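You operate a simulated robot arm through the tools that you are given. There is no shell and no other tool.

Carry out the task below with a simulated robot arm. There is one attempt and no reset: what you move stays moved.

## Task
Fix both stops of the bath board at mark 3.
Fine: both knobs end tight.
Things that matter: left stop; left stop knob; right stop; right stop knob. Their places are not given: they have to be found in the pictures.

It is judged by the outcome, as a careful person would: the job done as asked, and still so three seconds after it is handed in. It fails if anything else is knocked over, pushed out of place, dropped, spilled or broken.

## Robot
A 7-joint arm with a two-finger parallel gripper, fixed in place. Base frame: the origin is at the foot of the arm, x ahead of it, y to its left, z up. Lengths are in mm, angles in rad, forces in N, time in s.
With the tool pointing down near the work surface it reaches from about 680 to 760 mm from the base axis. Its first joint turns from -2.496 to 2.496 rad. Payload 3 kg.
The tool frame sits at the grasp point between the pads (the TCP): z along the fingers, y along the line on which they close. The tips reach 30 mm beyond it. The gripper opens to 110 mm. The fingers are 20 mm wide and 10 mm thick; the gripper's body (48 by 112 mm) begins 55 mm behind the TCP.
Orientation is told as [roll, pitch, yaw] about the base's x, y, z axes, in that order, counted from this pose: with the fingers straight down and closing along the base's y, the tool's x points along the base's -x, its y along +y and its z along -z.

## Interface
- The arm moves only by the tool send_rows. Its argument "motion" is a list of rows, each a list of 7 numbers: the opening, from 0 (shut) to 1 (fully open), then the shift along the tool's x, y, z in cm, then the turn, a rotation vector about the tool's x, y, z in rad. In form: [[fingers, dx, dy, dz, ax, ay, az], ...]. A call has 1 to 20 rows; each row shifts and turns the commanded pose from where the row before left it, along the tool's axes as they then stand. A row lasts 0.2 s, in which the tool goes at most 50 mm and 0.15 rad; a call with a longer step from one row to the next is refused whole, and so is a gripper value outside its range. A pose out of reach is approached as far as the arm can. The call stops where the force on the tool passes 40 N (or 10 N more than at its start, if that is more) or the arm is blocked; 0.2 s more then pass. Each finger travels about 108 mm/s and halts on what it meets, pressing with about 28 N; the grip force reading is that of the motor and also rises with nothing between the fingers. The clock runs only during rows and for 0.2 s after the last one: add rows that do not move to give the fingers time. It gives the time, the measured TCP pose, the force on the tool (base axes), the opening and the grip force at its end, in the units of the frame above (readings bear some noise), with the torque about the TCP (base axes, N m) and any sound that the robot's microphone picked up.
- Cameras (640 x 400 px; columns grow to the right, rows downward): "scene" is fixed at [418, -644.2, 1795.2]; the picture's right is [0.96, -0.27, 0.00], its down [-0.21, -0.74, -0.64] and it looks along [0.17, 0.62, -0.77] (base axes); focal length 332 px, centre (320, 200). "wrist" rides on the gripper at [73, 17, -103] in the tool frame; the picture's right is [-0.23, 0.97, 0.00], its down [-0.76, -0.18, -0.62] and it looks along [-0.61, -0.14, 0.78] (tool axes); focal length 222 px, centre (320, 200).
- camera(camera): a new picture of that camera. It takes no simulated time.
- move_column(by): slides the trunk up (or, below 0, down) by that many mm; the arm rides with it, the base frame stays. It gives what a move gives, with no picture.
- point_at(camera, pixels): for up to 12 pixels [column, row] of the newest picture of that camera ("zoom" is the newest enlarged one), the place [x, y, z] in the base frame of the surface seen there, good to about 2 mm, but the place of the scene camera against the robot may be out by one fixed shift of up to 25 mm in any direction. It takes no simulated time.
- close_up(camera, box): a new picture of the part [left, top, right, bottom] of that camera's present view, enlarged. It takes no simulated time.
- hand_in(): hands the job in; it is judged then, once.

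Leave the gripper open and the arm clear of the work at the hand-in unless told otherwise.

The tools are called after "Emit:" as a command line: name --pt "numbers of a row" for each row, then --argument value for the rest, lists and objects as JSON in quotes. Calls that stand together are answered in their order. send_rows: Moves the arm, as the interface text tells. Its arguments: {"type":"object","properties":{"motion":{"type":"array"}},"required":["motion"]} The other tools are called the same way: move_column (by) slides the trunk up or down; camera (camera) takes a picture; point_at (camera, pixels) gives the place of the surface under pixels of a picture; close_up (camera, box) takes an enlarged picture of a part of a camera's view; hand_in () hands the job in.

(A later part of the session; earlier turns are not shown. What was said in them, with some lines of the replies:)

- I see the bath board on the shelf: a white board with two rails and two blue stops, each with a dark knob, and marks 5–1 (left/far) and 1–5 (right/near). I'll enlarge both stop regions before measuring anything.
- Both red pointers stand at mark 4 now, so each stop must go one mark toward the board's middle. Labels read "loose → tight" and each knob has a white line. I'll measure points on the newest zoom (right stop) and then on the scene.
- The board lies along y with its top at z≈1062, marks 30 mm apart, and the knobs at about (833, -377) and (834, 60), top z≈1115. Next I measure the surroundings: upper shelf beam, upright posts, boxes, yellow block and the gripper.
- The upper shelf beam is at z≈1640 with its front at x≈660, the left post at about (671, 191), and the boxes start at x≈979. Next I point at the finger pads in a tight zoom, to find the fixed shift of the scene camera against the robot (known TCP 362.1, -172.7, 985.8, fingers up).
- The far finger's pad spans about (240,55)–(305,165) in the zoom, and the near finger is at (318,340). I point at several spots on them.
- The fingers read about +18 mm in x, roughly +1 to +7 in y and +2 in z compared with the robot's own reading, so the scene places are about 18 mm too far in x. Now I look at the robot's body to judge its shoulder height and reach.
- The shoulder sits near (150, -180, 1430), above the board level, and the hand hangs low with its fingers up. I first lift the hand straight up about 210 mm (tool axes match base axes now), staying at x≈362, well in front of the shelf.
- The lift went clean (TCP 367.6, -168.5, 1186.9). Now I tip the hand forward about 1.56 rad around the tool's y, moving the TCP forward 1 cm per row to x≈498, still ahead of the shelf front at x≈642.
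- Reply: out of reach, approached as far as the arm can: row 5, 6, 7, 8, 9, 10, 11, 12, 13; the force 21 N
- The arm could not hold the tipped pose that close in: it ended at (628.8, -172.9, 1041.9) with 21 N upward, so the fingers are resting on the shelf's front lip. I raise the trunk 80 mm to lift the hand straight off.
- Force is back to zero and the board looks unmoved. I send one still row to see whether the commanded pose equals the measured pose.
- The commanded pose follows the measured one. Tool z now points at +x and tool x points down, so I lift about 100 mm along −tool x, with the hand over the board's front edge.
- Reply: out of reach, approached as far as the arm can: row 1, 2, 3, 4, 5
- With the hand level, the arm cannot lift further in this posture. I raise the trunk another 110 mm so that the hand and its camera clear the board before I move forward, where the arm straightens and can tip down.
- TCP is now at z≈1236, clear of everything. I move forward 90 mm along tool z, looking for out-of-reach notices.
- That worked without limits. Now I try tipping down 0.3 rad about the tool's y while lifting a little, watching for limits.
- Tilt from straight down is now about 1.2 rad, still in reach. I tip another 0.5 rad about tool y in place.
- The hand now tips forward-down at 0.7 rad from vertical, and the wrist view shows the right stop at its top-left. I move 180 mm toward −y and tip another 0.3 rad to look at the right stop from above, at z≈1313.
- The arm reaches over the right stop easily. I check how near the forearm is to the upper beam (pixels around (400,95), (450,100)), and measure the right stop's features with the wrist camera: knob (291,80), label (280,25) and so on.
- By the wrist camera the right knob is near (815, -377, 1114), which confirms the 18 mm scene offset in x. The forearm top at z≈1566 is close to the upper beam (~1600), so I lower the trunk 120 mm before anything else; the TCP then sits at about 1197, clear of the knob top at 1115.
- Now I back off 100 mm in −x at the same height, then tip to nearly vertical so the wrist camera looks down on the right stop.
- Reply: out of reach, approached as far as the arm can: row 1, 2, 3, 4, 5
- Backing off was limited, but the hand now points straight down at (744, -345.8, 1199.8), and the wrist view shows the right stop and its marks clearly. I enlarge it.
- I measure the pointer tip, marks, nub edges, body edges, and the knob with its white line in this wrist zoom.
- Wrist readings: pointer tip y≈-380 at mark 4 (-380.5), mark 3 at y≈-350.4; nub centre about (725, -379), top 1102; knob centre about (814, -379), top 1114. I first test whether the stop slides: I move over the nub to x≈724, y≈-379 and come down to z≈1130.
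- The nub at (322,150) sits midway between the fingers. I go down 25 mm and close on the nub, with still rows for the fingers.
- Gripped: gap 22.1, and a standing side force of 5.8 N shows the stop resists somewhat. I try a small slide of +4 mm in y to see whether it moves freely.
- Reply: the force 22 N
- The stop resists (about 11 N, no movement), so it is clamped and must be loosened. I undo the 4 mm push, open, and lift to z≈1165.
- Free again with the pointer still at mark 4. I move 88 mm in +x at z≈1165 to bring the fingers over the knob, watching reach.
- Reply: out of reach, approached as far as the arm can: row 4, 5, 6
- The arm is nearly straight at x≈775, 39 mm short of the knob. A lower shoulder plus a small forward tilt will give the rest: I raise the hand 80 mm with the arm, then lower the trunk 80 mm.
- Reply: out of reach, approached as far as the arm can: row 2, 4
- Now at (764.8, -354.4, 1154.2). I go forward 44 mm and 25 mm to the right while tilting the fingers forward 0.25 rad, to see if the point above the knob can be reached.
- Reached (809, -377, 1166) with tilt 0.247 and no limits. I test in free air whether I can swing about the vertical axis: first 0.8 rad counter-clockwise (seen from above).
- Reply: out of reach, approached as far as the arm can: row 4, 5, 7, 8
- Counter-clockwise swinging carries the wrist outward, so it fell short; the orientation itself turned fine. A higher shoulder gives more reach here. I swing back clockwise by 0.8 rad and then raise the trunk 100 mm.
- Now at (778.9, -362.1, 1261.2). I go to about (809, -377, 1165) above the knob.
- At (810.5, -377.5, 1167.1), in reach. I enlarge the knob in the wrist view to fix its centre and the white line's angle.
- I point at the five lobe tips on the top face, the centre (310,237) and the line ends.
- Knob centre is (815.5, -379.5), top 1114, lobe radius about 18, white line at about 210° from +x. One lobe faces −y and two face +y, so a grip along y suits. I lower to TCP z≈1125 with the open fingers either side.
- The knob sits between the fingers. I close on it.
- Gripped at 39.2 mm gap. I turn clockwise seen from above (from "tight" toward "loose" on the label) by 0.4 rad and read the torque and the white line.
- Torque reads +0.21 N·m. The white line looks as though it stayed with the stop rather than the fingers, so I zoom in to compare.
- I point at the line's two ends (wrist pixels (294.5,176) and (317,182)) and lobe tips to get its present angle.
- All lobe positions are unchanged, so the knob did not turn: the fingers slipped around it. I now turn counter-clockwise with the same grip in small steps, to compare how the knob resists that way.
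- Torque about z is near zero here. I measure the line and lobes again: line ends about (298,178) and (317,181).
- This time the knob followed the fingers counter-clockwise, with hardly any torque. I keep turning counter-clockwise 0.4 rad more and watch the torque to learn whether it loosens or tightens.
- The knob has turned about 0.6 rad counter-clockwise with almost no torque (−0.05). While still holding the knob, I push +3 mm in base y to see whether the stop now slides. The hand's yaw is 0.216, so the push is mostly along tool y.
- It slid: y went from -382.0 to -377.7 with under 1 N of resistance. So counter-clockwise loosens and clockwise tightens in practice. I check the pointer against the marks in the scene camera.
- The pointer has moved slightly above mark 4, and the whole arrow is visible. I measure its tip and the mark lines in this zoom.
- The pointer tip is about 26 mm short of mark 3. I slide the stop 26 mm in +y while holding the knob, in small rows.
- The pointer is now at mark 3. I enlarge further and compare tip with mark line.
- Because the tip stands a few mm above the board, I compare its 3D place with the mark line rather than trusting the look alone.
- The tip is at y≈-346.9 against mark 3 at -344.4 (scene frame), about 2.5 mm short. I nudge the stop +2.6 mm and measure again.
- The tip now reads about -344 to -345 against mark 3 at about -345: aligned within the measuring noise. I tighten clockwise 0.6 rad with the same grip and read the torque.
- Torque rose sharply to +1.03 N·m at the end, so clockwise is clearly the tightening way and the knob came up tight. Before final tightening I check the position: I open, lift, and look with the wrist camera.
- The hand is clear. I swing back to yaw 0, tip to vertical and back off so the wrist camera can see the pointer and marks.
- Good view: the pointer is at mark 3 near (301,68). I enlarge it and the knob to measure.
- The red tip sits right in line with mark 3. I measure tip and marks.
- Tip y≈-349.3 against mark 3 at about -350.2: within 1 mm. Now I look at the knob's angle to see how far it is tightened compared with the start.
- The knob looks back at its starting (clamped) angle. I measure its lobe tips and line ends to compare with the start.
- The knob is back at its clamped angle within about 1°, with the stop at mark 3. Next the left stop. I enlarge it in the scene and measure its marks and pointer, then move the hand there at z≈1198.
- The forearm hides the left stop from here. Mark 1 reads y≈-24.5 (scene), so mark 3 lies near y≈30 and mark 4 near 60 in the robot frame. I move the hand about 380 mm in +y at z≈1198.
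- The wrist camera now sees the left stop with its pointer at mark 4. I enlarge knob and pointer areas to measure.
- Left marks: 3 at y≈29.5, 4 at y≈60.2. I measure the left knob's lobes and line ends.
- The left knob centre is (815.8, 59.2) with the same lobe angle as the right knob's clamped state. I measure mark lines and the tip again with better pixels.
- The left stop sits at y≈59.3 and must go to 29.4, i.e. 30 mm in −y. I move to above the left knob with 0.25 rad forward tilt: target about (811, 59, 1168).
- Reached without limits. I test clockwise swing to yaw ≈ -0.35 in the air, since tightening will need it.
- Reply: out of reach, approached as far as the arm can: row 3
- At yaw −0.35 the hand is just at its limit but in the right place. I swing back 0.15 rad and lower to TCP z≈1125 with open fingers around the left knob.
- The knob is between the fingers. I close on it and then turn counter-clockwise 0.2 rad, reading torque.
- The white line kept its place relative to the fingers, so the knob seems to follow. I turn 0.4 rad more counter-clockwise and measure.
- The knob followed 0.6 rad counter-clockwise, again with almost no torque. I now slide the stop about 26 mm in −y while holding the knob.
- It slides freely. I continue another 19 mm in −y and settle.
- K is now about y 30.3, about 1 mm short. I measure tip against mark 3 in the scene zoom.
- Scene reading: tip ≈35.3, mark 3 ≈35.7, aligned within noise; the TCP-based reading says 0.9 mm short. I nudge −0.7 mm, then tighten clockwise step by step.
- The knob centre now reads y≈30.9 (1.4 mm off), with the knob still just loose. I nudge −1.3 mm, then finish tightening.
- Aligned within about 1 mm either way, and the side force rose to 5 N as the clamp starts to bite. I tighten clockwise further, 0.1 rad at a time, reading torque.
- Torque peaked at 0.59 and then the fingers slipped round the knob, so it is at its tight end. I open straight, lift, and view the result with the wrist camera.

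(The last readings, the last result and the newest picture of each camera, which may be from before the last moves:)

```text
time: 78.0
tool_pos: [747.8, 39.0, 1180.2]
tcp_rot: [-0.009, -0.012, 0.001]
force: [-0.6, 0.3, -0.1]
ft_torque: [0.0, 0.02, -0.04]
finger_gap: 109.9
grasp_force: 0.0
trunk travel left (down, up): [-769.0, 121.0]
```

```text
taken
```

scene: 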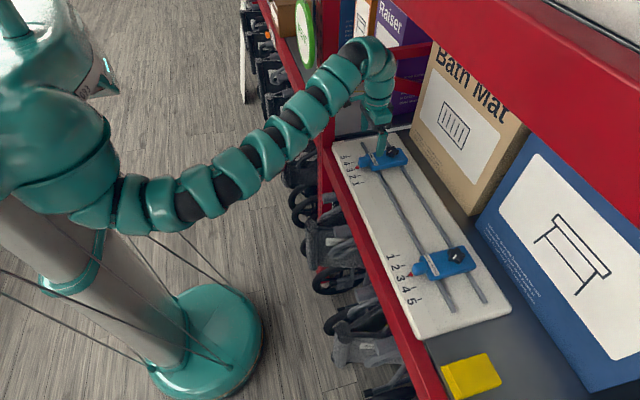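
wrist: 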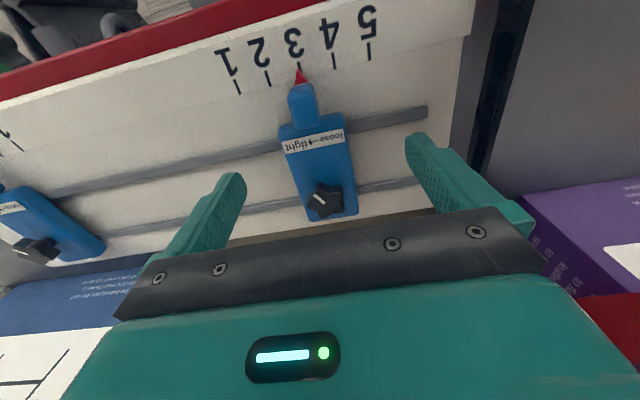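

The left pointer is at mark 3, near (300,76). I enlarge pointer and knob and measure both.

Emit:
close_up --camera "wrist" --box '[256, 45, 352, 115]'

Emit:
point_at --camera "zoom" --pixels '[[295, 165], [293, 175], [290, 150], [286, 135], [520, 130], [82, 225], [270, 260], [345, 240]]'

Emit:
close_up --camera "wrist" --box '[290, 165, 362, 225]'

```text
5.71 times, centred on (304, 80) of wrist
```

zoom: 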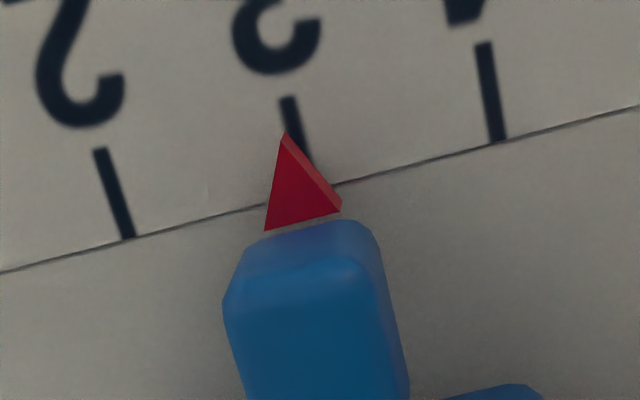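

```text
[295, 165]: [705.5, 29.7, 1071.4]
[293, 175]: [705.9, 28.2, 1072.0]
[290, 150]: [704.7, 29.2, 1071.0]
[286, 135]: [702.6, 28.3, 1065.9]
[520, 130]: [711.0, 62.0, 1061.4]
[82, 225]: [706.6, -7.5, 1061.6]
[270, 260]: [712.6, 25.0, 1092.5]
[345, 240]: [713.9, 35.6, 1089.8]
```

```text
6.67 times, centred on (326, 195) of wrist
```

zoom: 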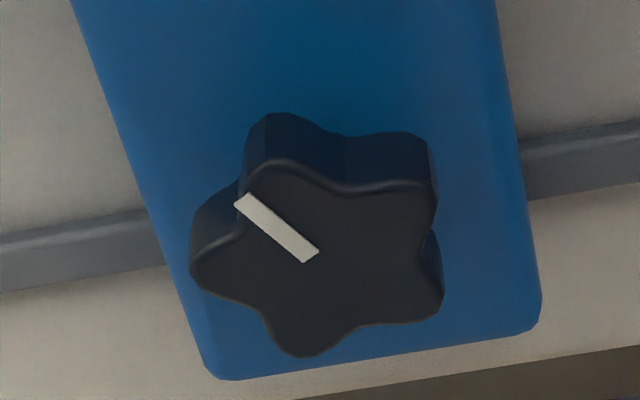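

The left tip reads y≈28.5–29.2 against mark 3 at 29.4: within 1 mm. I check the left knob's lobe angles against the tight reference.

Emit:
point_at --camera "zoom" --pixels '[[270, 172], [424, 188], [432, 302], [303, 348], [202, 262], [247, 202], [310, 255]]'

Emit:
close_up --camera "scene" --box '[330, 135, 426, 195]'

Emit:
close_up --camera "scene" --box '[380, 230, 492, 310]'

```text
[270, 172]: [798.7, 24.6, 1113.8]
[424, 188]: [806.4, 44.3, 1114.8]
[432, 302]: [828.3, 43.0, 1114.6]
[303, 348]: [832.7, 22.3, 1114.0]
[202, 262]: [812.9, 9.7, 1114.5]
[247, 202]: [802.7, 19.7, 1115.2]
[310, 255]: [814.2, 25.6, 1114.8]
```

```text
6.67 times, centred on (378, 165) of scene
```

zoom: 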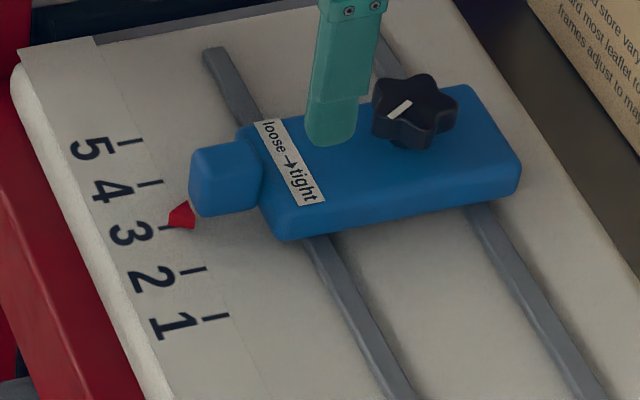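

```text
5.00 times, centred on (436, 270) of scene
```

zoom: 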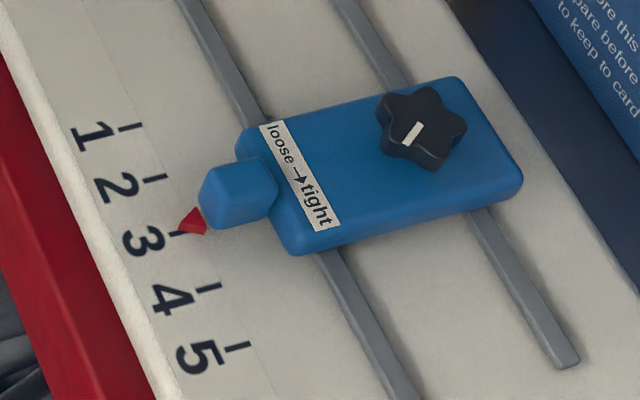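

Both pointers stand at mark 3 (left off by about 0.6 mm, right by about 1 mm), and both knobs are back at the tight-end angle with their lines as at the start. Now I withdraw: first the trunk up 60 mm.

Emit:
move_column --by 60

```text
time: 79.0
tool_pos: [748.2, 38.3, 1241.5]
tcp_rot: [-0.007, -0.012, 0.002]
force: [0.8, -0.3, 0.5]
ft_torque: [0.02, -0.02, -0.01]
finger_gap: 109.8
grasp_force: 0.1
trunk travel left (down, up): [-829.0, 61.0]
```

Now I move 200 mm in −y, to over the middle of the board between the stops, at z≈1241.

Emit:
send_rows --pt "1 0 -2 0 0 0 0" --pt "1 0 -3 0 0 0 0" --pt "1 0 -3 0 0 0 0" --pt "1 0 -3 0 0 0 0" --pt "1 0 -3 0 0 0 0" --pt "1 0 -3 0 0 0 0" --pt "1 0 -3 0 0 0 0" --pt "1 0 0 0 0 0 0"

Emit:
camera --camera "wrist"

```text
time: 80.8
tool_pos: [749.5, -161.3, 1242.1]
tcp_rot: [-0.009, -0.011, 0.002]
force: [-0.3, 0.1, 0.1]
ft_torque: [-0.03, 0.01, 0.03]
finger_gap: 109.9
grasp_force: 0.0
trunk travel left (down, up): [-829.0, 61.0]
```

```text
taken
```

wrist: 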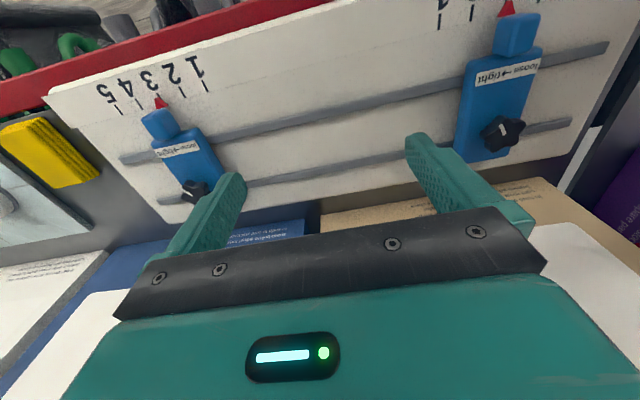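

Both stops are seen at mark 3 from here. I tip the fingers forward 1.2 rad in place, the reverse of the way in.

Emit:
send_rows --pt "1 0 0 0 0 -0.1 0" --pt "1 0 0 0 0 -0.1 0" --pt "1 0 0 0 0 -0.1 0" --pt "1 0 0 0 0 -0.1 0" --pt "1 0 0 0 0 -0.1 0" --pt "1 0 0 0 0 -0.1 0" --pt "1 0 0 0 0 -0.1 0" --pt "1 0 0 0 0 -0.1 0" --pt "1 0 0 0 0 -0.1 0" --pt "1 0 0 0 0 -0.1 0" --pt "1 0 0 0 0 -0.1 0" --pt "1 0 0 0 0 -0.1 0" --pt "1 0 0 0 0 0 0"

Emit:
camera --camera "scene"

```text
time: 83.6
tool_pos: [763.9, -161.1, 1242.8]
tcp_rot: [-0.019, -1.165, 0.019]
force: [-0.6, 0.1, 0.1]
ft_torque: [-0.02, 0.03, -0.03]
finger_gap: 110.0
grasp_force: 0.1
out of reach, approached as far as the arm can: row 3, 4
trunk travel left (down, up): [-829.0, 61.0]
```

```text
taken
```

scene: 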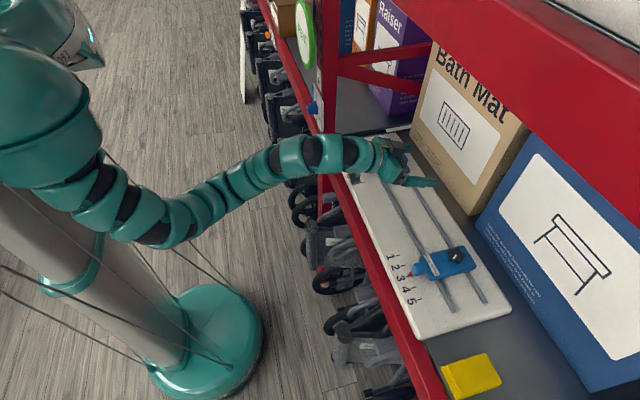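

The hand is level-ish at (763.9, -161.1, 1242.8). I level it the rest of the way and draw it back 130 mm out of the shelf.

Emit:
send_rows --pt "1 0 0 0 0 -0.1 0" --pt "1 0 0 0 0 -0.1 0" --pt "1 0 0 0 0 -0.1 0" --pt "1 0 0 0 0 -0.08 0" --pt "1 0 0 -1.5 0 0 0" --pt "1 0 0 -1.5 0 0 0" --pt "1 0 0 -1.5 0 0 0" --pt "1 0 0 -1.5 0 0 0" --pt "1 0 0 -1.5 0 0 0" --pt "1 0 0 -1.5 0 0 0" --pt "1 0 0 -1.5 0 0 0" --pt "1 0 0 -1.5 0 0 0" --pt "1 0 0 0 0 0 0"

Emit:
camera --camera "scene"

```text
time: 86.4
tool_pos: [662.5, -160.6, 1240.9]
tcp_rot: [-0.297, -1.546, 0.296]
force: [-1.2, -0.3, -0.2]
ft_torque: [0.02, -0.02, 0.0]
finger_gap: 110.0
grasp_force: 0.1
out of reach, approached as far as the arm can: row 11, 12
trunk travel left (down, up): [-829.0, 61.0]
```

```text
taken
```

scene: 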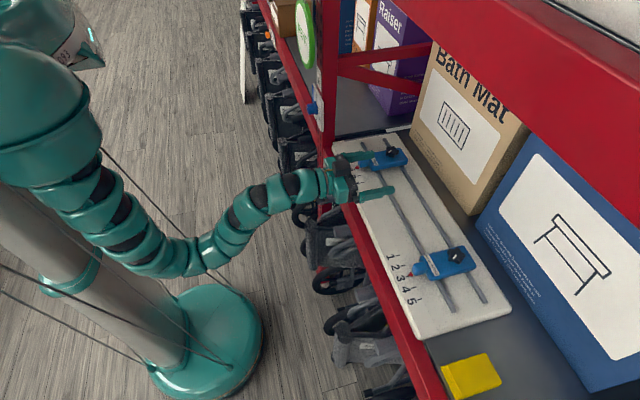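

The fingertips are still about 50 mm over the shelf edge, 180 mm above the board. I swing the fingers upward 0.8 rad about the wrist, which brings the hand out in front of the shelf.

Emit:
send_rows --pt "1 -1.8 0 0 0 -0.1 0" --pt "1 -1.8 0 0 0 -0.1 0" --pt "1 -1.8 0 0 0 -0.1 0" --pt "1 -1.8 0 0 0 -0.1 0" --pt "1 -1.8 0 0 0 -0.1 0" --pt "1 -1.8 0 -0.5 0 -0.1 0" --pt "1 -1.8 0 -0.5 0 -0.1 0" --pt "1 -1.5 0 -1 0 -0.1 0" --pt "1 0 0 0 0 0 0"

Emit:
camera --camera "scene"

```text
time: 88.4
tool_pos: [599.9, -162.1, 1359.4]
tcp_rot: [-3.13, -0.798, 3.135]
force: [-0.5, 0.1, -0.2]
ft_torque: [0.01, -0.01, -0.03]
finger_gap: 109.8
grasp_force: 0.0
trunk travel left (down, up): [-829.0, 61.0]
```

```text
taken
```

scene: 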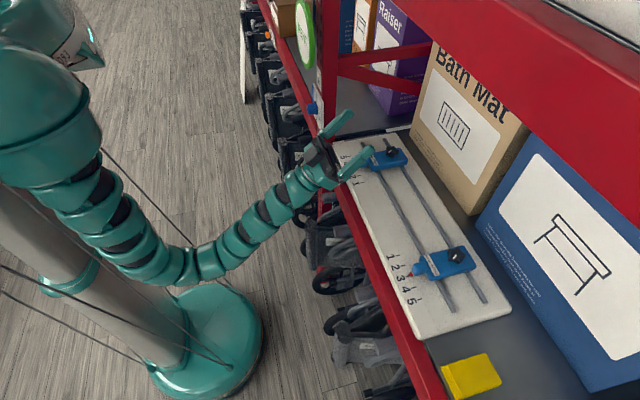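

The hand is now in front of the shelf with fingers tilted up. I pull it back another 120 mm so that it is well clear.

Emit:
send_rows --pt "1 -1.4 0 -1.43 0 0 0" --pt "1 -1.4 0 -1.43 0 0 0" --pt "1 -1.4 0 -1.43 0 0 0" --pt "1 -1.4 0 -1.43 0 0 0" --pt "1 -1.4 0 -1.43 0 0 0" --pt "1 -1.4 0 -1.43 0 0 0" --pt "1 0 0 0 0 0 0"

Emit:
camera --camera "scene"

Emit:
close_up --camera "scene" --box '[330, 130, 426, 190]'

Emit:
close_up --camera "scene" --box '[380, 230, 492, 310]'

```text
time: 90.0
tool_pos: [510.1, -158.7, 1334.8]
tcp_rot: [-3.132, -0.796, 3.135]
force: [-0.9, 0.4, 0.4]
ft_torque: [-0.06, -0.02, 0.03]
finger_gap: 110.1
grasp_force: 0.2
out of reach, approached as far as the arm can: row 4, 5, 6
trunk travel left (down, up): [-829.0, 61.0]
```

```text
taken
```

scene: 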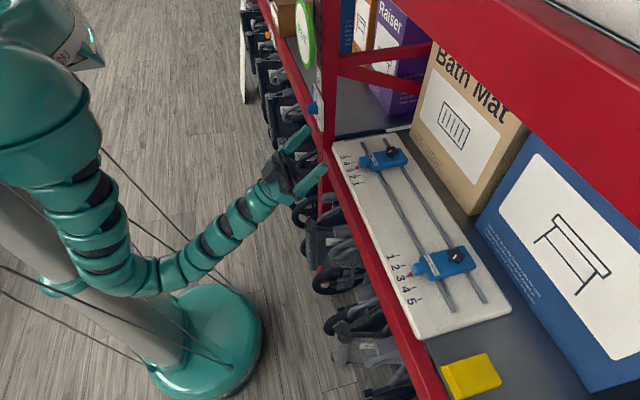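

```text
6.67 times, centred on (378, 160) of scene
```

zoom: 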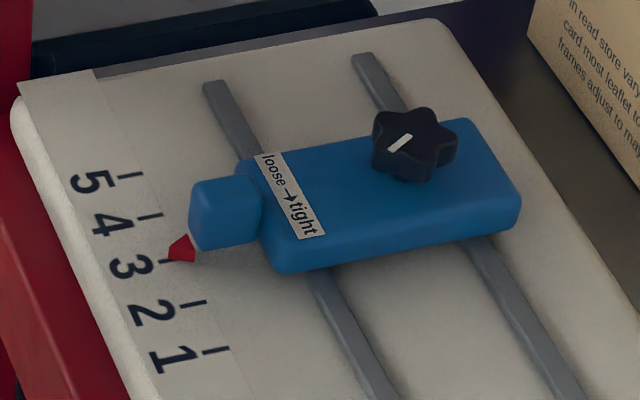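

```text
5.00 times, centred on (436, 270) of scene
```

zoom: 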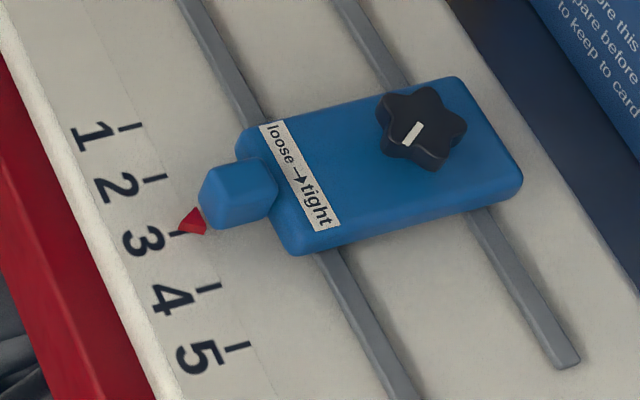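

Both pointers are at mark 3, and both knobs show the tight-end angle. The board's outline and everything around it are as at the start. The gripper is open and the arm is in front of the shelf at x≈510, so I hand the job in.

Emit:
hand_in

```text
The job is handed in.
```

Both stops now stand at mark 3 and both knobs are turned back to their tight end. By the wrist camera the left pointer is about 0.6 mm off the mark and the right about 1 mm.

- **Tightening direction:** Both knobs tighten clockwise seen from above. With the knob as found, the right stop held against a push of about 11 N. Turning either knob about 0.6 rad counter-clockwise freed its stop.
- **How tight:** The right knob was turned until the torque reached about 1.0 N·m. The left reached about 0.6 N·m, then the fingers slipped round it. After release, both knobs measured at the angle they had at the start, within a few degrees. I did not tug either stop after tightening.
- **One contact on the way in:** While I tipped the hand forward, the fingers came down on what I took to be the shelf's front lip, at about 21 N. I lifted off straight away, and the board and the things around it look unmoved.

At hand-in the gripper was open and the arm was out in front of the shelf, clear of the board.
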